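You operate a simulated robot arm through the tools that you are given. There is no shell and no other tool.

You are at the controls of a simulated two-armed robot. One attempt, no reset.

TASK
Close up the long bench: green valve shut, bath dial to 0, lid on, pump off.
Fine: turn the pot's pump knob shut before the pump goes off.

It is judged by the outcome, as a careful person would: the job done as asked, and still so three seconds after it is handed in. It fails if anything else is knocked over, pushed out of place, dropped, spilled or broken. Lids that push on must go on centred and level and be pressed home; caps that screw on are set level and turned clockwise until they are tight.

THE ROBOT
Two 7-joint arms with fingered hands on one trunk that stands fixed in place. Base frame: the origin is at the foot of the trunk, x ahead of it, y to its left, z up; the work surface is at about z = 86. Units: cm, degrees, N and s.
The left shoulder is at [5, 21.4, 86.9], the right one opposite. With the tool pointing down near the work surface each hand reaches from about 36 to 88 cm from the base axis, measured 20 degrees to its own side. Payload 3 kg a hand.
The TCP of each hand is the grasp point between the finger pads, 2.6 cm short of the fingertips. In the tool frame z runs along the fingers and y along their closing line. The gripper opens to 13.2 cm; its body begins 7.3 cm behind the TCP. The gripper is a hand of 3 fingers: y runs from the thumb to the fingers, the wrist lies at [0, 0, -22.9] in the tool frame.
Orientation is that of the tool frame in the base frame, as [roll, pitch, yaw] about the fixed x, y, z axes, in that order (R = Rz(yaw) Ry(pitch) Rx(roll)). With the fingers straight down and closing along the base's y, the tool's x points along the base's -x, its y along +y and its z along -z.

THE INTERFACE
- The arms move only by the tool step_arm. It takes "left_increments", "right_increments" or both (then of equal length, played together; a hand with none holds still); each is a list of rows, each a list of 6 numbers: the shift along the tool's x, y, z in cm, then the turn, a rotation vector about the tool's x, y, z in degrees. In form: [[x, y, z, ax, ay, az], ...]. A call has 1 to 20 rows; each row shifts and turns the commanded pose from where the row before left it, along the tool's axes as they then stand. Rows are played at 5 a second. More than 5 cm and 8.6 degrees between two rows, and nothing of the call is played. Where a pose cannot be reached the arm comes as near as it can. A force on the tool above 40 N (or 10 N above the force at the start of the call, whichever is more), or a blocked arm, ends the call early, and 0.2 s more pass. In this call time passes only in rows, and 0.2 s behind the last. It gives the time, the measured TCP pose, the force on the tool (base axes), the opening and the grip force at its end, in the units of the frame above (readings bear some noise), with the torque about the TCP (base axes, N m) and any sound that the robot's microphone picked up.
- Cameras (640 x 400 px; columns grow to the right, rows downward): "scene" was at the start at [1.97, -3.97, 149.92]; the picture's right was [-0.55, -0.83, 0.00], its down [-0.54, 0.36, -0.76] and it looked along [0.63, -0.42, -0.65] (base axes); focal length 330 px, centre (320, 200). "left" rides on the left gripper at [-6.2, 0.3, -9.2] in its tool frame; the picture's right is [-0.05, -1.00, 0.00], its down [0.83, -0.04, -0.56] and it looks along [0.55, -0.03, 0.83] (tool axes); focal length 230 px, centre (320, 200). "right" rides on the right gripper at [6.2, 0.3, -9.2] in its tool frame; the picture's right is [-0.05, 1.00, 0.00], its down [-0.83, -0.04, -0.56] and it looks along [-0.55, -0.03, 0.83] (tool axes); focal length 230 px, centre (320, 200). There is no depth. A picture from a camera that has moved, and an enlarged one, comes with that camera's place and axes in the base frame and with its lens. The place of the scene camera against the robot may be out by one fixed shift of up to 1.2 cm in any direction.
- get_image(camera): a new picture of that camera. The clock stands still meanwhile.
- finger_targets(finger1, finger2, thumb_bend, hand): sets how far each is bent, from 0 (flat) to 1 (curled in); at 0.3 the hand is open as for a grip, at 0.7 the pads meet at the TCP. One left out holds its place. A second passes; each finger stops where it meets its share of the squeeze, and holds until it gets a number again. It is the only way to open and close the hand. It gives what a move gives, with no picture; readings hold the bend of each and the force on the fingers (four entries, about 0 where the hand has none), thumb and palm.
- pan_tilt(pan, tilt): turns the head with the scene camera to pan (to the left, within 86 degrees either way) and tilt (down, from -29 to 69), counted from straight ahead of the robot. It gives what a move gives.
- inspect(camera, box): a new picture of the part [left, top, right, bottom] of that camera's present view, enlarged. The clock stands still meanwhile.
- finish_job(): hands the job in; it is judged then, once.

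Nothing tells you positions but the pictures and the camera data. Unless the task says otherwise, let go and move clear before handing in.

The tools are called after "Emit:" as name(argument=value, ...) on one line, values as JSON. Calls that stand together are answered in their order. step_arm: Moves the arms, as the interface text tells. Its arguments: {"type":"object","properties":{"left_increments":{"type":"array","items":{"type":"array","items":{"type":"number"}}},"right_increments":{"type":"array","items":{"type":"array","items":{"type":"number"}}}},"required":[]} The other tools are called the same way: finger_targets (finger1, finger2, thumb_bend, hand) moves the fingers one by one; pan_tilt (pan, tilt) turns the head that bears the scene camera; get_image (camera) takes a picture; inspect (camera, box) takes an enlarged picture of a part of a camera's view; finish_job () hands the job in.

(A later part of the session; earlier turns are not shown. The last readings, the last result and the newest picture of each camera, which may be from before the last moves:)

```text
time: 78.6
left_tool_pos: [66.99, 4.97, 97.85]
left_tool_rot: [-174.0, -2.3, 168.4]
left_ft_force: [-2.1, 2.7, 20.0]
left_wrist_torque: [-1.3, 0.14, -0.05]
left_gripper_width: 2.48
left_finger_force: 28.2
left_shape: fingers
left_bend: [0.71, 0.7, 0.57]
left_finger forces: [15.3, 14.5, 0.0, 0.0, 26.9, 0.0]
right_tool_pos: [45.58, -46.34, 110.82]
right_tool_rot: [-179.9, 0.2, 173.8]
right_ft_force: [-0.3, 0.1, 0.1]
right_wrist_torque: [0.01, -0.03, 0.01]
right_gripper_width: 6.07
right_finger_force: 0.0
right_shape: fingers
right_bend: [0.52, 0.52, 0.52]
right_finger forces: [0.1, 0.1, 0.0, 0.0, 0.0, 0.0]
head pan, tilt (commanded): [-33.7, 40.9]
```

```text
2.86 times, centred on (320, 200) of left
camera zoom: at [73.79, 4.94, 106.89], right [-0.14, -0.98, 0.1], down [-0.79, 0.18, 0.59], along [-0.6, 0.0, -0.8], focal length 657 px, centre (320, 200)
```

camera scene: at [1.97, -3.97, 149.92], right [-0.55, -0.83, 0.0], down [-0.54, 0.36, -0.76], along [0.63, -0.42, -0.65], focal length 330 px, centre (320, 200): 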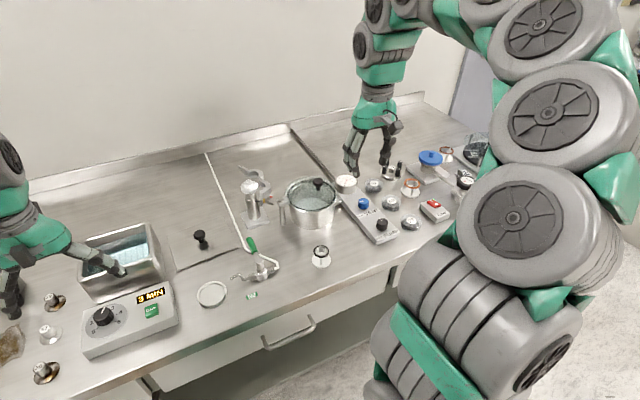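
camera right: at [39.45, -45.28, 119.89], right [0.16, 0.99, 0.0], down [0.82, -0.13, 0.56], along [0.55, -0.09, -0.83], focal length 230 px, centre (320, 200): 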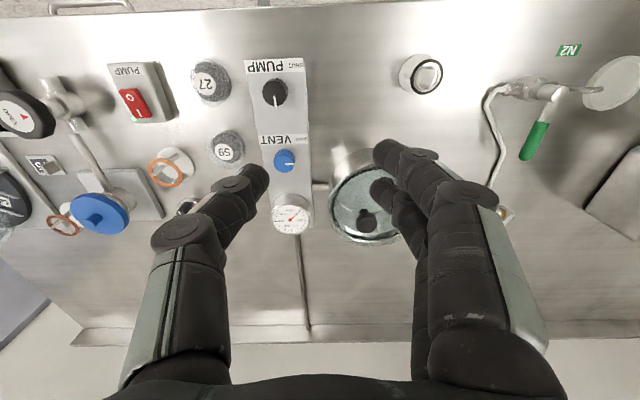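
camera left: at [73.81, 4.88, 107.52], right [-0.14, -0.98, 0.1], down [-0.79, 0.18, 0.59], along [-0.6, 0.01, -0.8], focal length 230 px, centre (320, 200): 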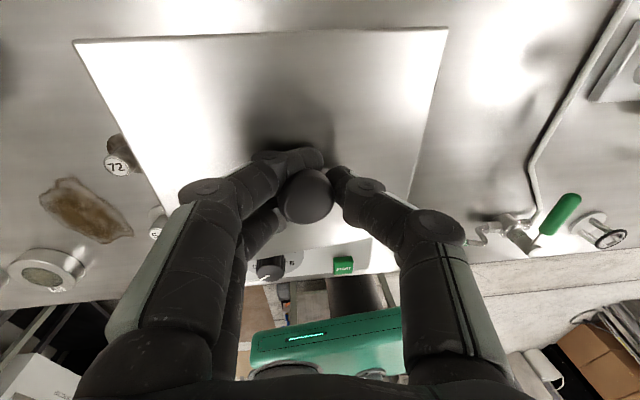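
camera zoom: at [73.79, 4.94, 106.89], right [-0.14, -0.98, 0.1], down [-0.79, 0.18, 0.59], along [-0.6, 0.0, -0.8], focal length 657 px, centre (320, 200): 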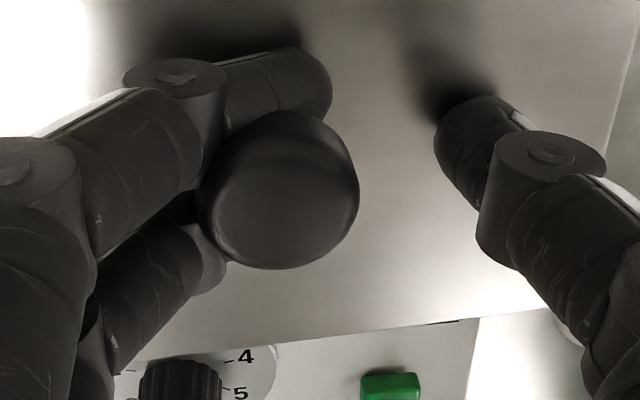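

The thumb is clear of the knob and its tip now braces the plate, which will keep the lid from being dragged. I'll open the two fingers a little from under the head.

Emit:
finger_targets(hand="left", finger1=0.66, finger2=0.66)

Emit:
inspect(camera="scene", box=[80, 200, 180, 290])

```text
time: 79.6
left_tool_pos: [66.97, 4.81, 97.86]
left_tool_rot: [-174.0, -2.5, 168.5]
left_ft_force: [0.8, -1.4, 21.2]
left_wrist_torque: [-1.51, 0.05, -0.02]
left_gripper_width: 2.64
left_finger_force: 35.2
left_shape: fingers
left_bend: [0.7, 0.69, 0.58]
left_finger forces: [21.6, 20.6, 0.1, 0.0, 28.1, 0.0]
right_tool_pos: [45.42, -46.31, 110.75]
right_tool_rot: [180.0, 0.3, 173.8]
right_ft_force: [0.3, 0.3, -0.1]
right_wrist_torque: [-0.01, -0.01, -0.01]
right_gripper_width: 6.05
right_finger_force: 0.0
right_shape: fingers
right_bend: [0.52, 0.52, 0.52]
right_finger forces: [0.0, 0.0, 0.0, 0.1, 0.0, 0.1]
head pan, tilt (commanded): [-33.7, 40.9]
```

```text
4.44 times, centred on (130, 245) of scene
camera zoom: at [1.94, -3.97, 149.92], right [-0.55, -0.83, 0.0], down [-0.54, 0.36, -0.76], along [0.63, -0.42, -0.65], focal length 1468 px, centre (1164, 0)
```

zoom: 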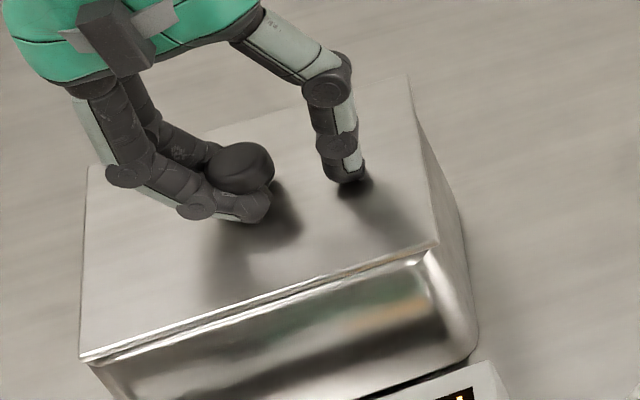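

Opening rotates the fingertips and jams them in the gap, so withdrawing sideways should work better. I'll curl the fingers back to their slim angle, unload the thumb, and look for a force-free position.

Emit:
finger_targets(hand="left", finger1=0.74, finger2=0.74, thumb_bend=0.54)

Emit:
step_arm(left_increments=[[0.005, -0.015, -0.15, 0, 0, 0], [0, 0, 0, 0, 0, 0]])

Emit:
inspect(camera="scene", box=[80, 200, 180, 290])

Emit:
inspect(camera="left", box=[220, 130, 420, 270])

```text
time: 80.6
left_tool_pos: [67.03, 4.98, 97.9]
left_tool_rot: [-174.0, -2.4, 168.6]
left_ft_force: [2.9, 8.3, 31.1]
left_wrist_torque: [-1.8, 0.13, 0.07]
left_gripper_width: 2.6
left_finger_force: 31.5
left_shape: fingers
left_bend: [0.72, 0.72, 0.58]
left_finger forces: [8.9, 9.6, 0.0, 0.0, 44.6, 0.1]
right_tool_pos: [45.65, -46.29, 110.79]
right_tool_rot: [-179.9, 0.3, 173.8]
right_ft_force: [-0.4, 0.4, -0.2]
right_wrist_torque: [0.03, -0.01, 0.01]
right_gripper_width: 6.07
right_finger_force: 0.1
right_shape: fingers
right_bend: [0.52, 0.52, 0.52]
right_finger forces: [0.0, 0.0, 0.0, 0.0, 0.0, 0.1]
head pan, tilt (commanded): [-33.7, 40.9]
```

```text
time: 81.2
left_tool_pos: [67.06, 5.05, 97.92]
left_tool_rot: [-174.0, -2.6, 168.4]
left_ft_force: [3.4, 5.6, 18.3]
left_wrist_torque: [-1.12, 0.01, 0.14]
left_gripper_width: 2.56
left_finger_force: 20.7
left_shape: fingers
left_bend: [0.72, 0.72, 0.57]
left_finger forces: [6.4, 7.7, 0.0, 0.0, 28.4, 0.1]
right_tool_pos: [45.53, -46.32, 110.81]
right_tool_rot: [-179.9, 0.3, 173.8]
right_ft_force: [0.6, 0.3, 0.0]
right_wrist_torque: [-0.03, -0.01, -0.01]
right_gripper_width: 6.05
right_finger_force: 0.0
right_shape: fingers
right_bend: [0.52, 0.52, 0.52]
right_finger forces: [0.1, 0.0, 0.0, 0.0, 0.1, 0.0]
head pan, tilt (commanded): [-33.7, 40.9]
```

```text
4.44 times, centred on (130, 245) of scene
camera zoom: at [1.95, -3.96, 149.92], right [-0.55, -0.83, 0.0], down [-0.54, 0.36, -0.76], along [0.63, -0.42, -0.65], focal length 1468 px, centre (1164, 0)
```

zoom: 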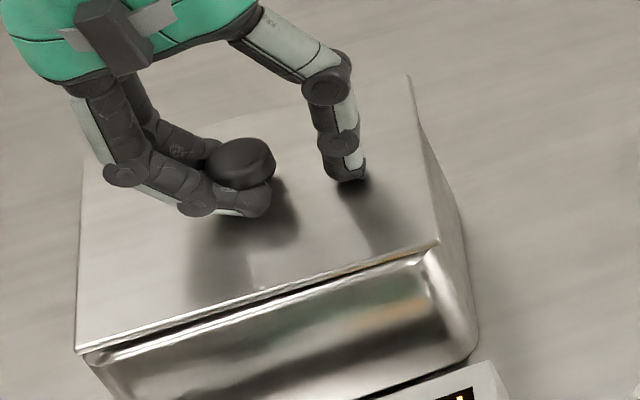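

```text
2.86 times, centred on (320, 200) of left
camera zoom: at [73.79, 4.96, 106.9], right [-0.14, -0.98, 0.1], down [-0.79, 0.18, 0.59], along [-0.6, 0.01, -0.8], focal length 657 px, centre (320, 200)
```

zoom: 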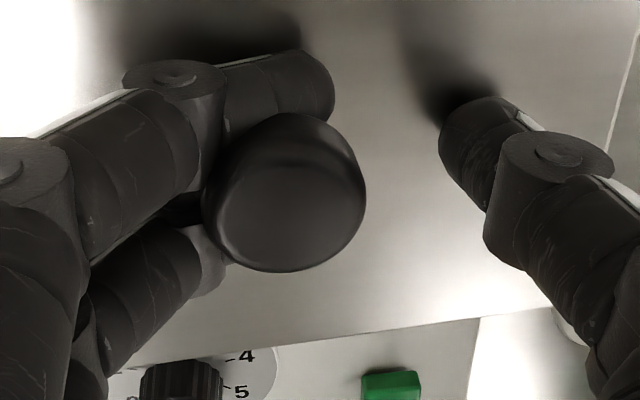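

The thumb is what's pressing now. I'll rise slightly, swing the thumb fully open out of the way, and come back down so that only the fingers remain under the head.

Emit:
step_arm(left_increments=[[0.02, -0.05, -0.5, 0, 0, 0], [0, 0, 0, 0, 0, 0]])

Emit:
finger_targets(hand="left", thumb_bend=0.3)

Emit:
step_arm(left_increments=[[-0.01, 0.025, 0.25, 0, 0, 0], [-0.01, 0.025, 0.25, 0, 0, 0], [0, 0, 0, 0, 0, 0]])

Emit:
inspect(camera="scene", box=[80, 200, 180, 290])

Emit:
get_image(camera="left")

```text
time: 81.8
left_tool_pos: [67.05, 5.04, 98.38]
left_tool_rot: [-174.0, -2.5, 168.4]
left_ft_force: [-0.2, -0.3, -1.8]
left_wrist_torque: [-0.01, 0.01, 0.02]
left_gripper_width: 2.42
left_finger_force: 3.3
left_shape: fingers
left_bend: [0.74, 0.73, 0.54]
left_finger forces: [3.0, 3.2, 0.1, 0.1, 0.2, 0.0]
right_tool_pos: [45.5, -46.34, 110.75]
right_tool_rot: [-180.0, 0.4, 173.9]
right_ft_force: [0.4, -0.8, 0.8]
right_wrist_torque: [0.01, 0.0, 0.03]
right_gripper_width: 6.04
right_finger_force: 0.1
right_shape: fingers
right_bend: [0.52, 0.52, 0.52]
right_finger forces: [0.1, 0.0, 0.1, 0.0, 0.0, 0.0]
head pan, tilt (commanded): [-33.7, 40.9]
```

```text
time: 82.8
left_tool_pos: [67.06, 5.0, 98.48]
left_tool_rot: [-174.0, -2.5, 168.5]
left_ft_force: [0.8, 0.0, -1.7]
left_wrist_torque: [-0.03, 0.0, 0.0]
left_gripper_width: 6.21
left_finger_force: 3.3
left_shape: fingers
left_bend: [0.74, 0.73, 0.3]
left_finger forces: [3.1, 3.0, 0.0, 0.0, 0.1, 0.0]
right_tool_pos: [45.58, -46.36, 110.68]
right_tool_rot: [-179.9, 0.3, 173.8]
right_ft_force: [0.5, -0.1, -0.9]
right_wrist_torque: [0.0, 0.02, 0.01]
right_gripper_width: 6.05
right_finger_force: 0.0
right_shape: fingers
right_bend: [0.52, 0.52, 0.52]
right_finger forces: [0.0, 0.0, 0.0, 0.1, 0.0, 0.0]
head pan, tilt (commanded): [-33.7, 40.9]
```

```text
time: 83.6
left_tool_pos: [67.01, 5.02, 98.0]
left_tool_rot: [-173.9, -2.5, 168.4]
left_ft_force: [-0.4, 0.5, -0.7]
left_wrist_torque: [-0.05, -0.02, 0.03]
left_gripper_width: 6.19
left_finger_force: 3.2
left_shape: fingers
left_bend: [0.74, 0.73, 0.3]
left_finger forces: [3.0, 3.0, 0.0, 0.0, 0.0, 0.0]
right_tool_pos: [45.52, -46.35, 110.75]
right_tool_rot: [-179.9, 0.4, 173.8]
right_ft_force: [0.6, 0.5, -0.4]
right_wrist_torque: [0.0, 0.01, 0.01]
right_gripper_width: 6.06
right_finger_force: 0.0
right_shape: fingers
right_bend: [0.52, 0.52, 0.52]
right_finger forces: [0.0, 0.0, 0.0, 0.1, 0.0, 0.0]
head pan, tilt (commanded): [-33.7, 40.9]
```

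```text
4.44 times, centred on (130, 245) of scene
camera zoom: at [1.97, -3.97, 149.92], right [-0.55, -0.83, 0.0], down [-0.54, 0.36, -0.76], along [0.63, -0.42, -0.65], focal length 1468 px, centre (1164, 0)
```

zoom: 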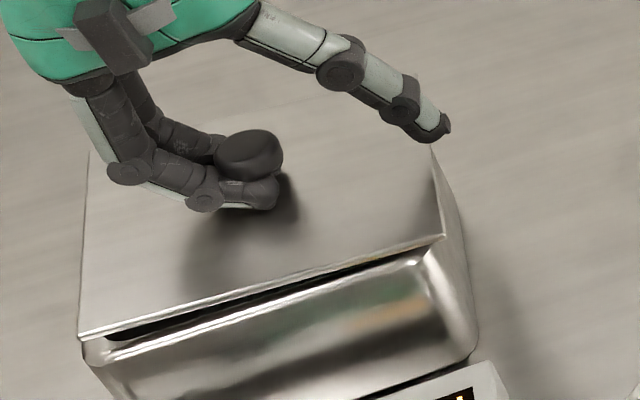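

```text
taken
camera left: at [73.79, 4.95, 106.96], right [-0.14, -0.98, 0.1], down [-0.79, 0.18, 0.59], along [-0.6, 0.01, -0.8], focal length 230 px, centre (320, 200)
```

left: 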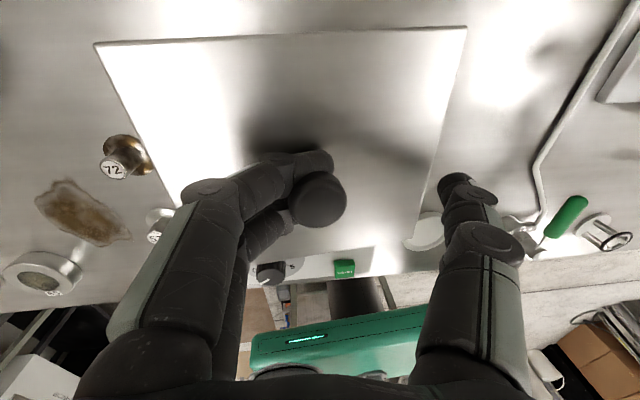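

With the thumb clear, the two fingers alone are carrying the lid and the load is small. It has drifted about 0.5 cm right, so I'll shift it back left and set it down on the rim.

Emit:
step_arm(left_increments=[[0.05, 0.545, -0.05, 0, 0, 0], [-0.013, 0.031, 0.3, 0, 0, 0], [-0.013, 0.031, 0.25, 0, 0, 0], [0, 0, 0, 0, 0, 0]])

Emit:
inspect(camera="scene", box=[80, 200, 180, 290])

```text
time: 84.6
left_tool_pos: [66.9, 5.54, 97.43]
left_tool_rot: [-174.0, -2.4, 168.4]
left_ft_force: [-1.2, -0.2, -1.8]
left_wrist_torque: [-0.06, -0.04, -0.02]
left_gripper_width: 6.16
left_finger_force: 2.8
left_shape: fingers
left_bend: [0.74, 0.74, 0.3]
left_finger forces: [2.5, 2.5, 0.1, 0.1, 0.0, 0.0]
right_tool_pos: [45.59, -46.28, 110.78]
right_tool_rot: [-179.8, 0.3, 173.8]
right_ft_force: [0.8, 0.2, 0.3]
right_wrist_torque: [0.01, -0.03, -0.01]
right_gripper_width: 6.08
right_finger_force: 0.0
right_shape: fingers
right_bend: [0.52, 0.52, 0.52]
right_finger forces: [0.0, 0.1, 0.0, 0.0, 0.0, 0.0]
head pan, tilt (commanded): [-33.7, 40.9]
```

```text
4.44 times, centred on (130, 245) of scene
camera zoom: at [1.97, -3.97, 149.92], right [-0.55, -0.83, 0.0], down [-0.54, 0.36, -0.76], along [0.63, -0.42, -0.65], focal length 1468 px, centre (1164, 0)
```

zoom: 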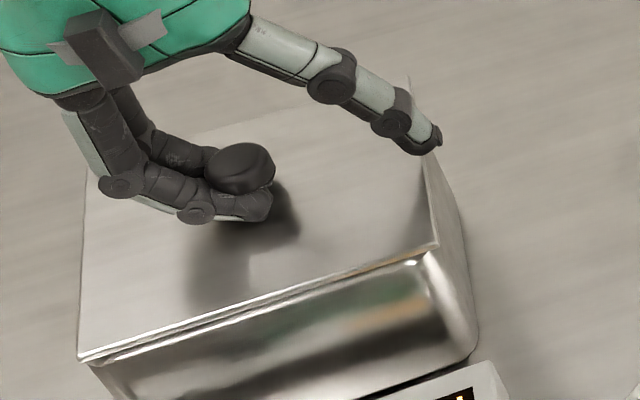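

The lid is back in place over the rim edges. I'll lower a hair to rest it, then open the fingers in small steps while rising with them.

Emit:
step_arm(left_increments=[[-0.005, 0.012, 0.12, 0, 0, 0], [0, 0, 0, 0, 0, 0]])

Emit:
finger_targets(hand="left", finger1=0.72, finger2=0.72)

Emit:
inspect(camera="scene", box=[80, 200, 180, 290])

```text
time: 85.2
left_tool_pos: [67.09, 5.57, 97.36]
left_tool_rot: [-174.0, -2.5, 168.4]
left_ft_force: [-0.3, 0.5, -1.4]
left_wrist_torque: [-0.01, 0.02, -0.02]
left_gripper_width: 6.17
left_finger_force: 2.4
left_shape: fingers
left_bend: [0.74, 0.74, 0.3]
left_finger forces: [2.4, 2.6, 0.1, 0.1, 0.0, 0.0]
right_tool_pos: [45.47, -46.4, 110.71]
right_tool_rot: [-179.9, 0.3, 173.8]
right_ft_force: [-0.2, 0.2, 0.4]
right_wrist_torque: [0.0, -0.01, 0.0]
right_gripper_width: 6.06
right_finger_force: 0.1
right_shape: fingers
right_bend: [0.52, 0.52, 0.52]
right_finger forces: [0.1, 0.0, 0.0, 0.1, 0.0, 0.0]
head pan, tilt (commanded): [-33.7, 40.9]
```

```text
time: 86.2
left_tool_pos: [66.97, 5.61, 97.35]
left_tool_rot: [-174.1, -2.5, 168.4]
left_ft_force: [-0.3, -0.8, 3.3]
left_wrist_torque: [-0.04, -0.02, -0.01]
left_gripper_width: 6.3
left_finger_force: 4.3
left_shape: fingers
left_bend: [0.73, 0.72, 0.3]
left_finger forces: [4.7, 3.3, 0.1, 0.0, 0.1, 0.0]
right_tool_pos: [45.52, -46.42, 110.79]
right_tool_rot: [-179.9, 0.3, 173.8]
right_ft_force: [0.4, -0.1, -0.2]
right_wrist_torque: [0.03, 0.0, 0.01]
right_gripper_width: 6.07
right_finger_force: 0.1
right_shape: fingers
right_bend: [0.52, 0.52, 0.52]
right_finger forces: [0.0, 0.0, 0.0, 0.0, 0.1, 0.1]
head pan, tilt (commanded): [-33.7, 40.9]
```

```text
4.44 times, centred on (130, 245) of scene
camera zoom: at [1.96, -3.97, 149.92], right [-0.55, -0.83, 0.0], down [-0.54, 0.36, -0.76], along [0.63, -0.42, -0.65], focal length 1468 px, centre (1164, 0)
```

zoom: 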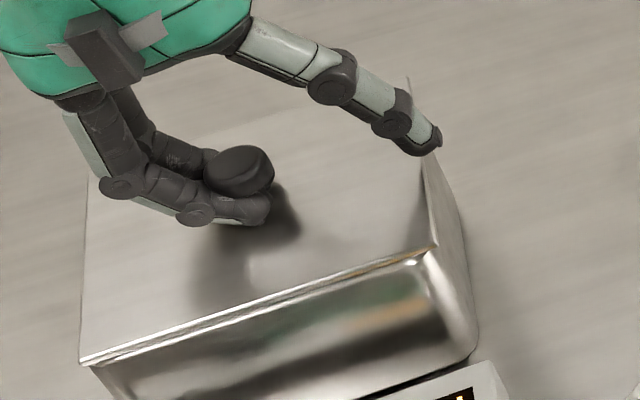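

The lid is resting on the rim and the forces are low. I'll repeat: rise a little, open a little.

Emit:
step_arm(left_increments=[[0.005, -0.012, -0.12, 0, 0, 0], [0, 0, 0, 0, 0, 0]])

Emit:
finger_targets(hand="left", finger1=0.705, finger2=0.705)

Emit:
inspect(camera="scene", box=[80, 200, 180, 290])

```text
time: 86.8
left_tool_pos: [67.06, 5.47, 97.4]
left_tool_rot: [-174.0, -2.5, 168.4]
left_ft_force: [-0.2, 0.0, -1.6]
left_wrist_torque: [-0.06, -0.02, 0.01]
left_gripper_width: 6.39
left_finger_force: 3.8
left_shape: fingers
left_bend: [0.72, 0.72, 0.3]
left_finger forces: [4.3, 3.8, 0.0, 0.1, 0.0, 0.1]
right_tool_pos: [45.5, -46.31, 110.64]
right_tool_rot: [-179.8, 0.3, 173.8]
right_ft_force: [0.3, 1.1, 1.1]
right_wrist_torque: [-0.04, 0.03, 0.01]
right_gripper_width: 6.07
right_finger_force: 0.0
right_shape: fingers
right_bend: [0.52, 0.52, 0.52]
right_finger forces: [0.0, 0.1, 0.1, 0.0, 0.0, 0.0]
head pan, tilt (commanded): [-33.7, 40.9]
```

```text
time: 87.8
left_tool_pos: [67.1, 5.5, 97.53]
left_tool_rot: [-174.0, -2.5, 168.4]
left_ft_force: [-0.6, -1.2, 9.2]
left_wrist_torque: [-0.03, -0.04, 0.03]
left_gripper_width: 6.39
left_finger_force: 8.5
left_shape: fingers
left_bend: [0.72, 0.71, 0.3]
left_finger forces: [8.7, 8.6, 0.0, 0.1, 0.0, 0.1]
right_tool_pos: [45.47, -46.21, 110.67]
right_tool_rot: [-179.8, 0.3, 173.8]
right_ft_force: [-0.6, 0.2, 0.6]
right_wrist_torque: [0.03, 0.0, 0.02]
right_gripper_width: 6.06
right_finger_force: 0.1
right_shape: fingers
right_bend: [0.52, 0.52, 0.52]
right_finger forces: [0.0, 0.0, 0.1, 0.1, 0.1, 0.1]
head pan, tilt (commanded): [-33.7, 40.9]
```

```text
4.44 times, centred on (130, 245) of scene
camera zoom: at [1.96, -3.97, 149.92], right [-0.55, -0.83, 0.0], down [-0.54, 0.36, -0.76], along [0.63, -0.42, -0.65], focal length 1468 px, centre (1164, 0)
```

zoom: 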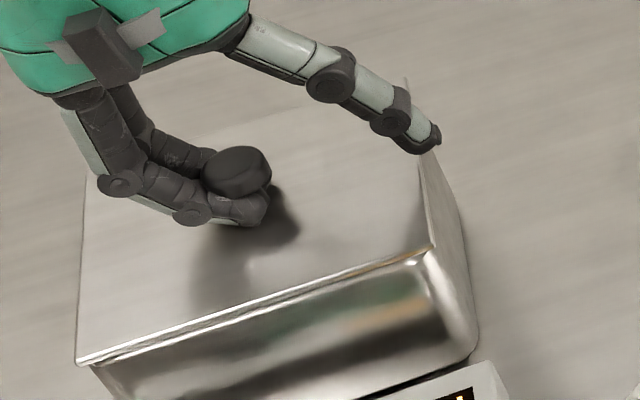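

The fingers now push only on the plate. I'll rise 0.2 cm and open further.

Emit:
step_arm(left_increments=[[0.009, -0.021, -0.2, 0, 0, 0], [0, 0, 0, 0, 0, 0]])

Emit:
inspect(camera="scene", box=[80, 200, 180, 290])

```text
time: 88.4
left_tool_pos: [66.92, 5.48, 97.7]
left_tool_rot: [-174.0, -2.5, 168.4]
left_ft_force: [-0.4, 0.3, 0.2]
left_wrist_torque: [-0.12, 0.01, -0.01]
left_gripper_width: 6.56
left_finger_force: 7.7
left_shape: fingers
left_bend: [0.71, 0.71, 0.3]
left_finger forces: [7.5, 7.4, 0.1, 0.0, 0.0, 0.0]
right_tool_pos: [45.54, -46.36, 110.88]
right_tool_rot: [-179.9, 0.3, 173.8]
right_ft_force: [-0.2, -0.3, 0.4]
right_wrist_torque: [0.01, 0.01, 0.01]
right_gripper_width: 6.07
right_finger_force: 0.1
right_shape: fingers
right_bend: [0.52, 0.52, 0.52]
right_finger forces: [0.0, 0.0, 0.0, 0.1, 0.0, 0.0]
head pan, tilt (commanded): [-33.7, 40.9]
```

```text
4.44 times, centred on (130, 245) of scene
camera zoom: at [1.97, -3.97, 149.92], right [-0.55, -0.83, 0.0], down [-0.54, 0.36, -0.76], along [0.63, -0.42, -0.65], focal length 1468 px, centre (1164, 0)
```

zoom: 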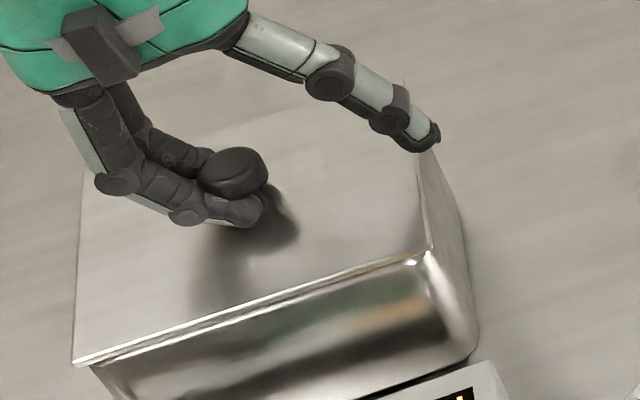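

I'll look closely at how far the fingertips still reach under the knob head.

Emit:
inspect(camera="left", box=[240, 140, 380, 250])

Emit:
inspect(camera="scene", box=[95, 220, 145, 260])

```text
3.64 times, centred on (310, 195) of left
camera zoom: at [73.81, 5.54, 106.6], right [-0.14, -0.98, 0.1], down [-0.79, 0.18, 0.59], along [-0.6, 0.01, -0.8], focal length 837 px, centre (356, 218)
```

zoom: 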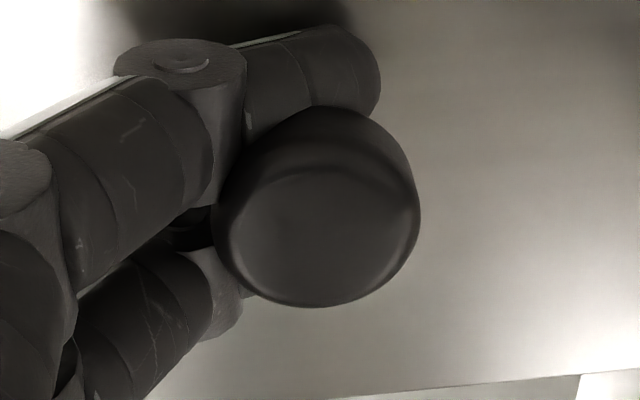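

```text
10.00 times, centred on (120, 240) of scene
camera zoom: at [1.97, -3.97, 149.92], right [-0.55, -0.83, 0.0], down [-0.54, 0.36, -0.76], along [0.63, -0.42, -0.65], focal length 3304 px, centre (2320, -200)
```

zoom: 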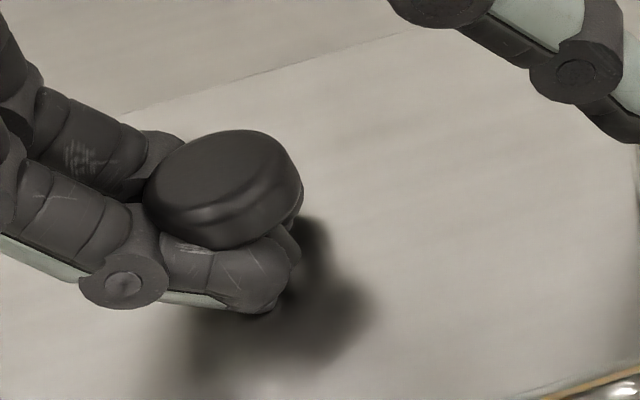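

The fingertips reach almost to the far edge of the head, and straightening them only tightens the wedge and drags the lid. More curl gives more slack, so I'll curl them further, find a neutral height, and test sliding the hand left out from under the head.

Emit:
finger_targets(hand="left", finger1=0.78, finger2=0.78)

Emit:
inspect(camera="scene", box=[80, 200, 180, 290])

```text
time: 89.4
left_tool_pos: [67.06, 5.47, 97.72]
left_tool_rot: [-174.0, -2.5, 168.4]
left_ft_force: [-0.4, 0.8, -2.2]
left_wrist_torque: [-0.01, -0.02, -0.02]
left_gripper_width: 5.67
left_finger_force: 3.1
left_shape: fingers
left_bend: [0.78, 0.77, 0.3]
left_finger forces: [2.8, 2.7, 0.0, 0.1, 0.3, 0.1]
right_tool_pos: [45.6, -46.24, 110.82]
right_tool_rot: [-179.9, 0.3, 173.8]
right_ft_force: [0.6, -1.1, 0.4]
right_wrist_torque: [0.0, 0.01, -0.01]
right_gripper_width: 6.06
right_finger_force: 0.1
right_shape: fingers
right_bend: [0.52, 0.52, 0.52]
right_finger forces: [0.1, 0.0, 0.0, 0.0, 0.0, 0.0]
head pan, tilt (commanded): [-33.7, 40.9]
```

```text
4.44 times, centred on (130, 245) of scene
camera zoom: at [1.97, -3.97, 149.92], right [-0.55, -0.83, 0.0], down [-0.54, 0.36, -0.76], along [0.63, -0.42, -0.65], focal length 1468 px, centre (1164, 0)
```

zoom: 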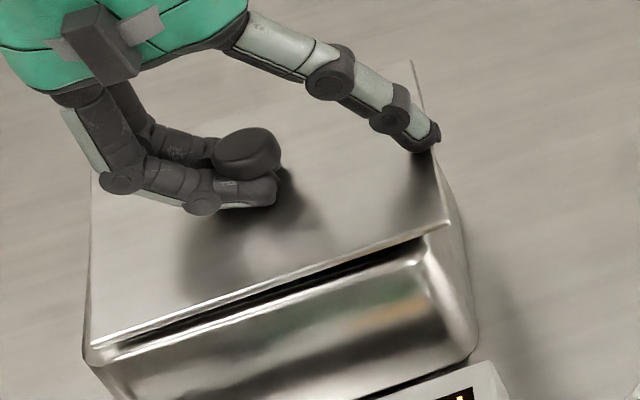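

The lid is hanging on the curled fingers about 0.9 cm right of centre. I'll move it left over the rim and lower until the rim carries it.

Emit:
step_arm(left_increments=[[0.05, 0.45, -0.05, 0, 0, 0], [0.04, 0.45, -0.05, 0, 0, 0], [-0.013, 0.031, 0.3, 0, 0, 0], [-0.013, 0.031, 0.3, 0, 0, 0], [0, 0, 0, 0, 0, 0]])

Emit:
inspect(camera="scene", box=[80, 200, 180, 290])

```text
time: 90.6
left_tool_pos: [67.07, 6.46, 97.03]
left_tool_rot: [-173.9, -2.5, 168.3]
left_ft_force: [-0.8, -0.3, -0.5]
left_wrist_torque: [0.01, 0.03, 0.0]
left_gripper_width: 5.65
left_finger_force: 2.9
left_shape: fingers
left_bend: [0.78, 0.77, 0.3]
left_finger forces: [2.9, 2.9, 0.0, 0.0, 0.0, 0.0]
right_tool_pos: [45.66, -46.33, 110.73]
right_tool_rot: [-179.9, 0.3, 173.8]
right_ft_force: [-0.9, 0.5, -1.0]
right_wrist_torque: [0.0, 0.02, 0.01]
right_gripper_width: 6.05
right_finger_force: 0.1
right_shape: fingers
right_bend: [0.52, 0.52, 0.52]
right_finger forces: [0.0, 0.0, 0.1, 0.1, 0.0, 0.0]
head pan, tilt (commanded): [-33.7, 40.9]
```

```text
4.44 times, centred on (130, 245) of scene
camera zoom: at [1.97, -3.97, 149.92], right [-0.55, -0.83, 0.0], down [-0.54, 0.36, -0.76], along [0.63, -0.42, -0.65], focal length 1468 px, centre (1164, 0)
```

zoom: 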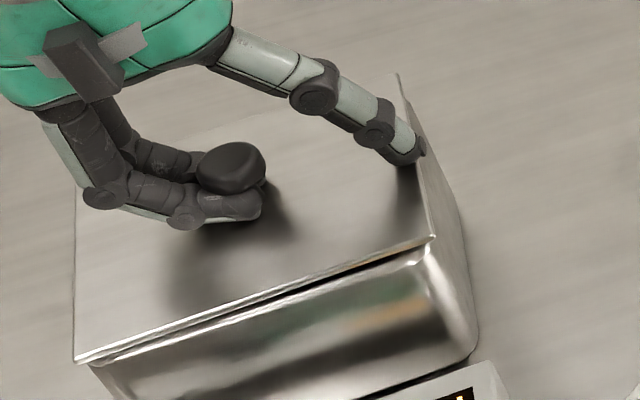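

The left side is down and the right is still slightly up. I'll lower a little more so the lid lies flat and the fingers unload.

Emit:
step_arm(left_increments=[[-0.009, 0.021, 0.2, 0, 0, 0], [-0.007, 0.016, 0.15, 0, 0, 0], [0, 0, 0, 0, 0, 0]])

Emit:
inspect(camera="scene", box=[80, 200, 180, 290])

```text
time: 91.4
left_tool_pos: [67.14, 6.3, 96.74]
left_tool_rot: [-174.1, -2.4, 168.3]
left_ft_force: [0.1, 0.2, -0.3]
left_wrist_torque: [-0.06, -0.06, 0.01]
left_gripper_width: 5.67
left_finger_force: 3.1
left_shape: fingers
left_bend: [0.78, 0.77, 0.3]
left_finger forces: [3.3, 2.7, 0.1, 0.0, 0.6, 0.2]
right_tool_pos: [45.5, -46.33, 110.66]
right_tool_rot: [-180.0, 0.3, 173.8]
right_ft_force: [-0.2, 0.5, 0.4]
right_wrist_torque: [-0.06, 0.02, 0.04]
right_gripper_width: 6.07
right_finger_force: 0.2
right_shape: fingers
right_bend: [0.52, 0.52, 0.52]
right_finger forces: [0.1, 0.0, 0.0, 0.0, 0.0, 0.0]
head pan, tilt (commanded): [-33.7, 40.9]
```

```text
4.44 times, centred on (130, 245) of scene
camera zoom: at [1.97, -3.97, 149.92], right [-0.55, -0.83, 0.0], down [-0.54, 0.36, -0.76], along [0.63, -0.42, -0.65], focal length 1468 px, centre (1164, 0)
```

zoom: 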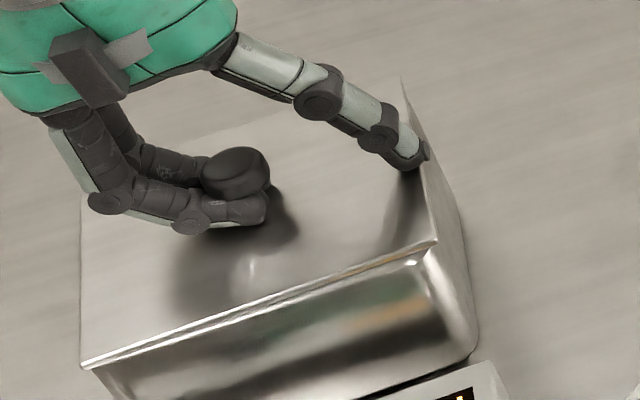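

The lid is flat on the rim with little vertical load. I'll test sliding the hand 0.4 cm left to see whether the lid stays put.

Emit:
step_arm(left_increments=[[0.02, 0.2, -0.02, 0, 0, 0], [0.02, 0.2, -0.02, 0, 0, 0], [0, 0, 0, 0, 0, 0]])

Emit:
inspect(camera="scene", box=[80, 200, 180, 290])

```text
time: 92.2
left_tool_pos: [67.16, 6.86, 96.74]
left_tool_rot: [-174.1, -2.6, 168.4]
left_ft_force: [-0.3, -0.2, -0.8]
left_wrist_torque: [-0.05, 0.0, -0.03]
left_gripper_width: 5.68
left_finger_force: 3.2
left_shape: fingers
left_bend: [0.78, 0.77, 0.3]
left_finger forces: [2.8, 3.0, 0.1, 0.1, 0.3, 0.1]
right_tool_pos: [45.39, -46.28, 110.77]
right_tool_rot: [-179.9, 0.2, 173.8]
right_ft_force: [-0.3, 0.5, 0.4]
right_wrist_torque: [0.01, -0.01, 0.01]
right_gripper_width: 6.06
right_finger_force: 0.1
right_shape: fingers
right_bend: [0.52, 0.52, 0.52]
right_finger forces: [0.0, 0.1, 0.0, 0.1, 0.0, 0.1]
head pan, tilt (commanded): [-33.7, 40.9]
```

```text
4.44 times, centred on (130, 245) of scene
camera zoom: at [1.97, -3.97, 149.92], right [-0.55, -0.83, 0.0], down [-0.54, 0.36, -0.76], along [0.63, -0.42, -0.65], focal length 1468 px, centre (1164, 0)
```

zoom: 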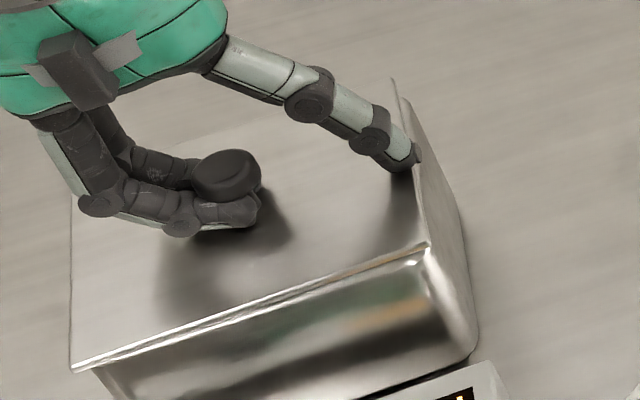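

The lid follows the hand one-to-one, so it needs to be held while the fingers slide out. My plan is to lean the right hand in from the right and press the lid onto its right rim. First I'll recentre the lid and bring the right hand round, high above the pot and post.

Emit:
step_arm(left_increments=[[-0.02, -0.22, 0.02, 0, 0, 0], [-0.02, -0.22, 0.02, 0, 0, 0], [0, 0, 0, 0, 0, 0], [0, 0, 0, 0, 0, 0], [0, 0, 0, 0, 0, 0], [0, 0, 0, 0, 0, 0], [0, 0, 0, 0, 0, 0], [0, 0, 0, 0, 0, 0], [0, 0, 0, 0, 0, 0], [0, 0, 0, 0, 0, 0], [0, 0, 0, 0, 0, 0], [0, 0, 0, 0, 0, 0], [0, 0, 0, 0, 0, 0]], right_increments=[[0, 0, -3, 0, 0, 8.25], [0, 0, -1, 0, 0, 8.25], [0, 0, 0, 0, 0, 8.25], [0, 0, 0, 0, 0, 8.25], [0, 0, 0, 0, 0, 8.25], [0, 0, 0, 0, 0, 8.25], [0, 0, 0, 0, 0, 8.25], [0, 0, 0, 0, 0, 8.25], [0, 0, 0, 0, 0, 8.25], [0, 0, 0, 0, 0, 8.25], [0, 0, 0, 0, 0, 8.25], [0, 0, 0, 0, 0, 0], [0, 0, 0, 0, 0, 0]])

Emit:
finger_targets(hand="right", finger1=0.45, finger2=0.45, thumb_bend=0.45)

Emit:
step_arm(right_increments=[[3.8, 1.48, 0.1, 0, 0, 0], [3.8, 1.48, 0.1, 0, 0, 0], [3.8, 1.48, 0.1, 0, 0, 0], [3.8, 1.48, 0.1, 0, 0, 0], [3.8, 1.48, 0.1, 0, 0, 0], [3.8, 1.48, 0.1, 0, 0, 0], [3.8, 1.48, 0.1, 0, 0, 0], [2.5, 1.48, 0.1, 0, 0, 0], [0, 0, 0, 0, 0, 0]])

Emit:
get_image(camera="scene")

Emit:
get_image(camera="right")

```text
time: 95.0
left_tool_pos: [67.02, 6.45, 96.69]
left_tool_rot: [-173.9, -2.4, 168.4]
left_ft_force: [0.2, 0.2, -0.3]
left_wrist_torque: [-0.04, 0.0, -0.01]
left_gripper_width: 5.65
left_finger_force: 3.6
left_shape: fingers
left_bend: [0.78, 0.77, 0.3]
left_finger forces: [3.1, 3.0, 0.0, 0.0, 0.6, 0.0]
right_tool_pos: [45.46, -46.36, 114.82]
right_tool_rot: [179.8, 0.1, 82.9]
right_ft_force: [0.2, 0.2, 0.1]
right_wrist_torque: [-0.02, 0.03, 0.01]
right_gripper_width: 6.07
right_finger_force: 0.0
right_shape: fingers
right_bend: [0.52, 0.52, 0.52]
right_finger forces: [0.0, 0.1, 0.1, 0.0, 0.0, 0.0]
head pan, tilt (commanded): [-33.7, 40.9]
```

```text
time: 96.0
left_tool_pos: [67.1, 6.18, 96.66]
left_tool_rot: [-173.9, -2.5, 168.4]
left_ft_force: [-0.2, 0.9, -1.1]
left_wrist_torque: [-0.01, -0.01, 0.02]
left_gripper_width: 5.66
left_finger_force: 3.1
left_shape: fingers
left_bend: [0.78, 0.77, 0.3]
left_finger forces: [3.1, 3.1, 0.1, 0.0, 0.6, 0.1]
right_tool_pos: [45.47, -46.3, 114.7]
right_tool_rot: [179.7, 0.0, 82.9]
right_ft_force: [-0.4, 0.9, -0.1]
right_wrist_torque: [0.0, 0.02, 0.01]
right_gripper_width: 8.42
right_finger_force: 0.0
right_shape: fingers
right_bend: [0.45, 0.45, 0.45]
right_finger forces: [0.0, 0.0, 0.0, 0.0, 0.0, 0.1]
head pan, tilt (commanded): [-33.7, 40.9]
```

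```text
time: 98.0
left_tool_pos: [67.02, 6.31, 96.76]
left_tool_rot: [-174.0, -2.5, 168.4]
left_ft_force: [0.7, -0.3, -1.0]
left_wrist_torque: [0.0, -0.01, 0.01]
left_gripper_width: 5.65
left_finger_force: 3.4
left_shape: fingers
left_bend: [0.78, 0.78, 0.3]
left_finger forces: [3.2, 3.1, 0.0, 0.1, 0.6, 0.0]
right_tool_pos: [60.89, -18.9, 113.82]
right_tool_rot: [179.7, 0.1, 82.9]
right_ft_force: [-0.2, -0.3, 0.3]
right_wrist_torque: [0.01, -0.03, 0.01]
right_gripper_width: 8.42
right_finger_force: 0.0
right_shape: fingers
right_bend: [0.45, 0.45, 0.45]
right_finger forces: [0.1, 0.1, 0.0, 0.0, 0.1, 0.0]
head pan, tilt (commanded): [-33.7, 40.9]
```

```text
taken
camera scene: at [1.97, -3.97, 149.92], right [-0.55, -0.83, 0.0], down [-0.54, 0.36, -0.76], along [0.63, -0.42, -0.65], focal length 330 px, centre (320, 200)
```

scene: 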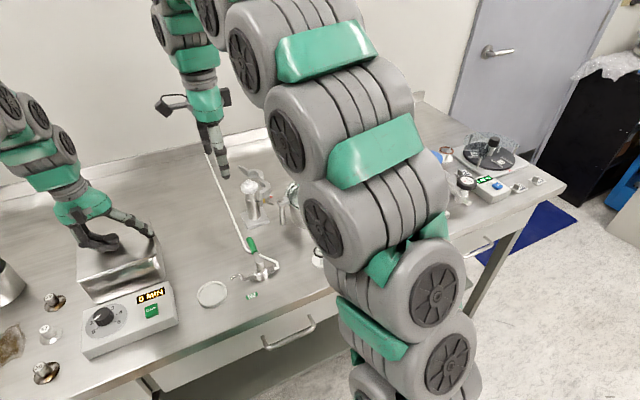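

```text
taken
camera right: at [61.84, -12.77, 123.05], right [0.98, -0.17, 0.01], down [-0.15, -0.82, 0.56], along [-0.09, -0.55, -0.83], focal length 230 px, centre (320, 200)
```

right: 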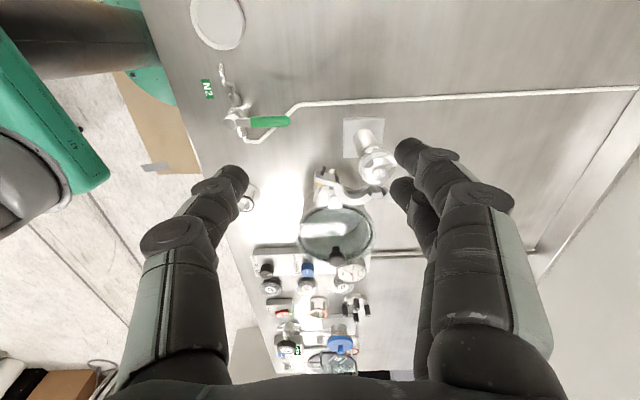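

The right hand is over the bench between the post and bath. I'll lean it 40° so its fingers point left and down, keeping its body to the right of the left hand.

Emit:
step_arm(right_increments=[[0, 0, 0, 0, 8, 0], [0, 0, 0, 0, 8, 0], [0, 0, 0, 0, 8, 0], [0, 0, 0, 0, 8, 0], [0, 0, 0, 0, 8, 0], [0, 0, 0, -5, 0, 0], [0, 0, 0, -4.7, 0, 0], [0, 0, 0, 0, 0, 0]])

Emit:
get_image(camera="scene")

```text
time: 99.8
left_tool_pos: [67.15, 6.35, 96.7]
left_tool_rot: [-174.1, -2.5, 168.4]
left_ft_force: [0.0, 0.3, -0.9]
left_wrist_torque: [-0.04, -0.02, 0.02]
left_gripper_width: 5.65
left_finger_force: 3.1
left_shape: fingers
left_bend: [0.78, 0.78, 0.3]
left_finger forces: [3.2, 3.2, 0.1, 0.0, 0.5, 0.0]
right_tool_pos: [60.89, -18.8, 114.07]
right_tool_rot: [169.9, -40.0, 83.3]
right_ft_force: [-0.1, 0.5, 0.4]
right_wrist_torque: [-0.04, -0.01, 0.01]
right_gripper_width: 8.45
right_finger_force: 0.1
right_shape: fingers
right_bend: [0.45, 0.45, 0.45]
right_finger forces: [0.1, 0.1, 0.0, 0.0, 0.0, 0.1]
head pan, tilt (commanded): [-33.7, 40.9]
```

```text
taken
camera scene: at [1.97, -3.97, 149.92], right [-0.55, -0.83, 0.0], down [-0.54, 0.36, -0.76], along [0.63, -0.42, -0.65], focal length 330 px, centre (320, 200)
```

scene: 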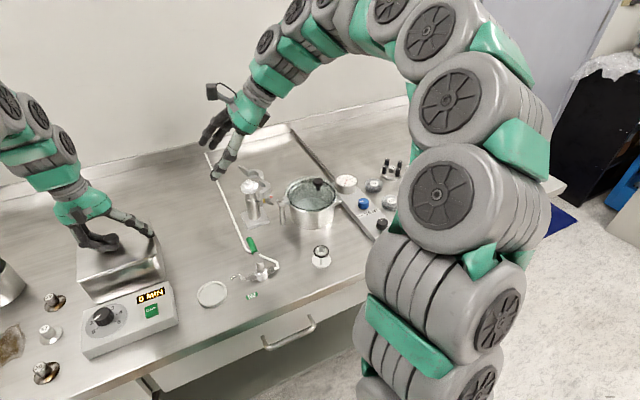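

The leaning pose is reachable. I'll align the right thumb and finger along the bath's right rim and move to a point just short of contact.

Emit:
step_arm(right_increments=[[0, 0, 0, 4.5, 0.95, -5.3], [0, 0, 0, 4.5, 0.95, -5.3], [0.345, 0.74, 4.04, 0, 0, 0], [0.345, 0.74, 4.04, 0, 0, 0], [0.345, 0.74, 4.04, 0, 0, 0], [0, 0, 0, 0, 0, 0]])

Emit:
get_image(camera="scene")

Emit:
inspect(camera="scene", box=[70, 110, 250, 300])

Emit:
get_image(camera="right")

```text
time: 101.2
left_tool_pos: [67.09, 6.27, 96.85]
left_tool_rot: [-174.0, -2.5, 168.4]
left_ft_force: [0.1, 0.1, -0.4]
left_wrist_torque: [-0.02, 0.01, 0.01]
left_gripper_width: 5.67
left_finger_force: 3.2
left_shape: fingers
left_bend: [0.78, 0.78, 0.3]
left_finger forces: [3.3, 3.3, 0.1, 0.0, 0.5, 0.0]
right_tool_pos: [63.89, -10.02, 105.69]
right_tool_rot: [169.9, -40.0, 97.3]
right_ft_force: [0.4, 0.0, -1.4]
right_wrist_torque: [0.02, 0.0, -0.01]
right_gripper_width: 8.42
right_finger_force: 0.0
right_shape: fingers
right_bend: [0.45, 0.45, 0.45]
right_finger forces: [0.0, 0.1, 0.0, 0.0, 0.0, 0.0]
head pan, tilt (commanded): [-33.7, 40.9]
```

```text
taken
camera scene: at [1.97, -3.97, 149.92], right [-0.55, -0.83, 0.0], down [-0.54, 0.36, -0.76], along [0.63, -0.42, -0.65], focal length 330 px, centre (320, 200)
```

scene: 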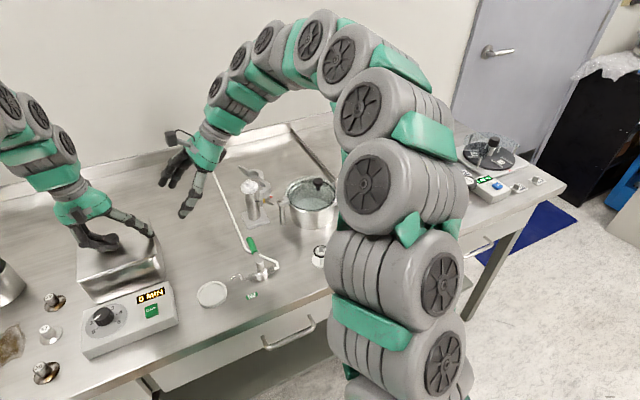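

```text
2.11 times, centred on (160, 205) of scene
camera zoom: at [1.97, -3.97, 149.92], right [-0.55, -0.83, 0.0], down [-0.54, 0.36, -0.76], along [0.63, -0.42, -0.65], focal length 696 px, centre (657, 190)
```

zoom: 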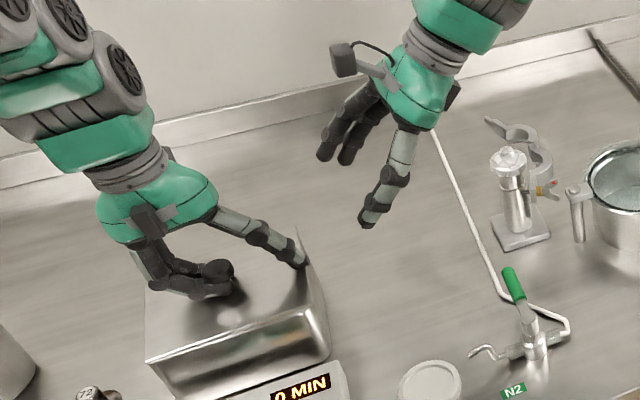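

```text
taken
camera right: at [62.77, -11.38, 116.66], right [0.99, -0.03, 0.1], down [-0.01, -0.99, -0.12], along [0.1, 0.12, -0.99], focal length 230 px, centre (320, 200)
```

right: 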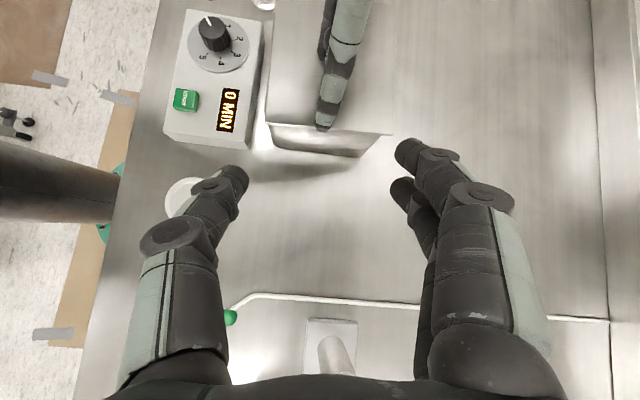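

The right camera now gives a good top view of the lid's right edge. I'll move in to 2 cm above the lid.

Emit:
step_arm(right_increments=[[0.57, 0.43, 3.43, 0, 0, 0], [0.57, 0.43, 3.43, 0, 0, 0], [0.57, 0.43, 3.43, 0, 0, 0], [0, 0, 0, 0, 0, 0]])

Emit:
get_image(camera="right")

Emit:
inspect(camera="scene", box=[70, 160, 210, 300])

```text
time: 102.2
left_tool_pos: [67.04, 6.29, 96.8]
left_tool_rot: [-174.0, -2.5, 168.4]
left_ft_force: [0.2, -1.1, -0.6]
left_wrist_torque: [-0.01, 0.03, 0.02]
left_gripper_width: 5.66
left_finger_force: 3.1
left_shape: fingers
left_bend: [0.78, 0.78, 0.3]
left_finger forces: [3.2, 3.2, 0.1, 0.1, 0.5, 0.0]
right_tool_pos: [66.03, -2.16, 99.45]
right_tool_rot: [169.9, -39.8, 97.3]
right_ft_force: [0.2, -1.0, -0.2]
right_wrist_torque: [0.03, 0.0, 0.02]
right_gripper_width: 8.46
right_finger_force: 0.1
right_shape: fingers
right_bend: [0.45, 0.45, 0.45]
right_finger forces: [0.0, 0.1, 0.0, 0.0, 0.0, 0.0]
head pan, tilt (commanded): [-33.7, 40.9]
```

```text
taken
camera right: at [64.96, -3.41, 110.28], right [0.99, -0.03, 0.1], down [-0.01, -0.99, -0.12], along [0.1, 0.12, -0.99], focal length 230 px, centre (320, 200)
```

right: 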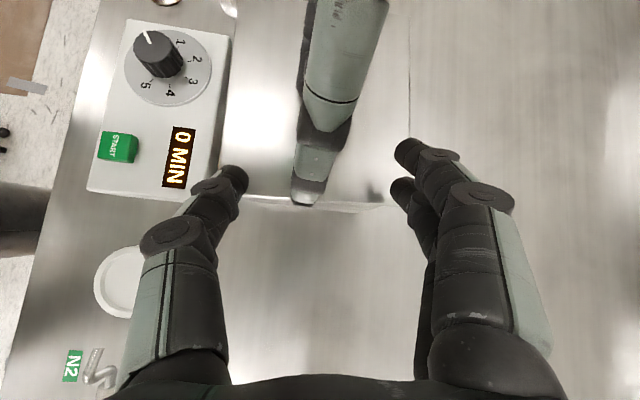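

```text
2.86 times, centred on (140, 230) of scene
camera zoom: at [1.97, -3.97, 149.92], right [-0.55, -0.83, 0.0], down [-0.54, 0.36, -0.76], along [0.63, -0.42, -0.65], focal length 944 px, centre (834, 114)
```

zoom: 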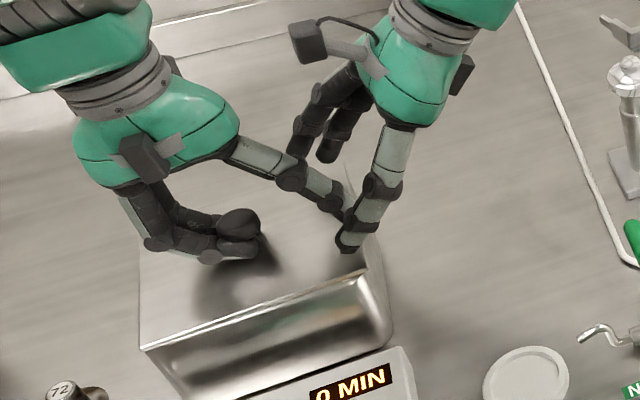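

Right thumb and finger are over the lid's right rim on both sides of the left thumb. I'll lower straight down to contact.

Emit:
step_arm(right_increments=[[-0.643, -0.134, 0.754, 0, 0, 0], [-0.321, -0.067, 0.377, 0, 0, 0], [0, 0, 0, 0, 0, 0]])

Emit:
step_arm(right_increments=[[-0.129, -0.027, 0.151, 0, 0, 0], [0, 0, 0, 0, 0, 0]])

Emit:
inspect(camera="scene", box=[70, 180, 190, 290])

```text
time: 102.8
left_tool_pos: [67.09, 6.41, 96.74]
left_tool_rot: [-174.0, -2.4, 168.4]
left_ft_force: [0.5, 0.6, -0.4]
left_wrist_torque: [-0.06, 0.05, -0.01]
left_gripper_width: 5.67
left_finger_force: 3.2
left_shape: fingers
left_bend: [0.78, 0.78, 0.3]
left_finger forces: [3.2, 3.6, 0.0, 0.0, 0.4, 0.1]
right_tool_pos: [66.53, -2.14, 98.49]
right_tool_rot: [169.3, -40.2, 97.3]
right_ft_force: [-0.4, -0.9, 10.8]
right_wrist_torque: [0.1, 0.61, 0.1]
right_gripper_width: 8.68
right_finger_force: 5.2
right_shape: fingers
right_bend: [0.45, 0.45, 0.45]
right_finger forces: [0.0, 0.0, 0.0, 0.0, 10.6, 0.0]
head pan, tilt (commanded): [-33.7, 40.9]
stopped in row 2 (right hand): the force on the tool passed its limit at 50 N (the readings are from after the stop); the commanded pose is now the measured one
```

```text
time: 103.4
left_tool_pos: [67.16, 6.35, 96.6]
left_tool_rot: [-174.0, -2.5, 168.4]
left_ft_force: [0.0, 0.0, -1.0]
left_wrist_torque: [-0.04, 0.0, -0.01]
left_gripper_width: 5.68
left_finger_force: 3.9
left_shape: fingers
left_bend: [0.78, 0.78, 0.3]
left_finger forces: [3.4, 3.3, 0.1, 0.0, 0.6, 0.0]
right_tool_pos: [66.59, -2.02, 98.63]
right_tool_rot: [169.1, -40.6, 97.2]
right_ft_force: [-0.7, -2.5, 10.1]
right_wrist_torque: [0.1, 0.63, 0.13]
right_gripper_width: 8.75
right_finger_force: 4.2
right_shape: fingers
right_bend: [0.45, 0.45, 0.45]
right_finger forces: [0.1, 0.0, 0.1, 0.0, 10.1, 0.0]
head pan, tilt (commanded): [-33.7, 40.9]
stopped in row 2 (right hand): the force on the tool passed its limit at 42 N (the readings are from after the stop); the commanded pose is now the measured one
```

```text
3.64 times, centred on (130, 235) of scene
camera zoom: at [1.96, -3.97, 149.92], right [-0.55, -0.83, 0.0], down [-0.54, 0.36, -0.76], along [0.63, -0.42, -0.65], focal length 1201 px, centre (1011, 73)
```

zoom: 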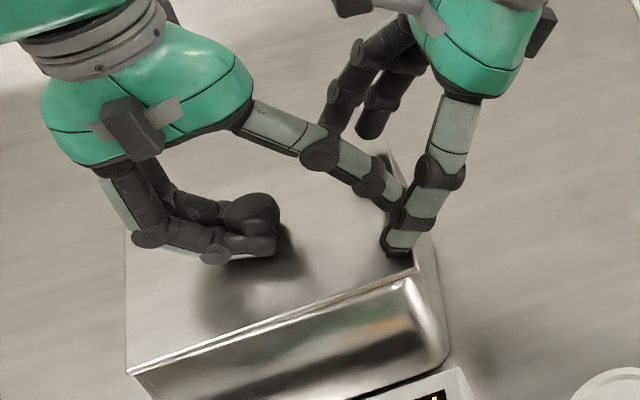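

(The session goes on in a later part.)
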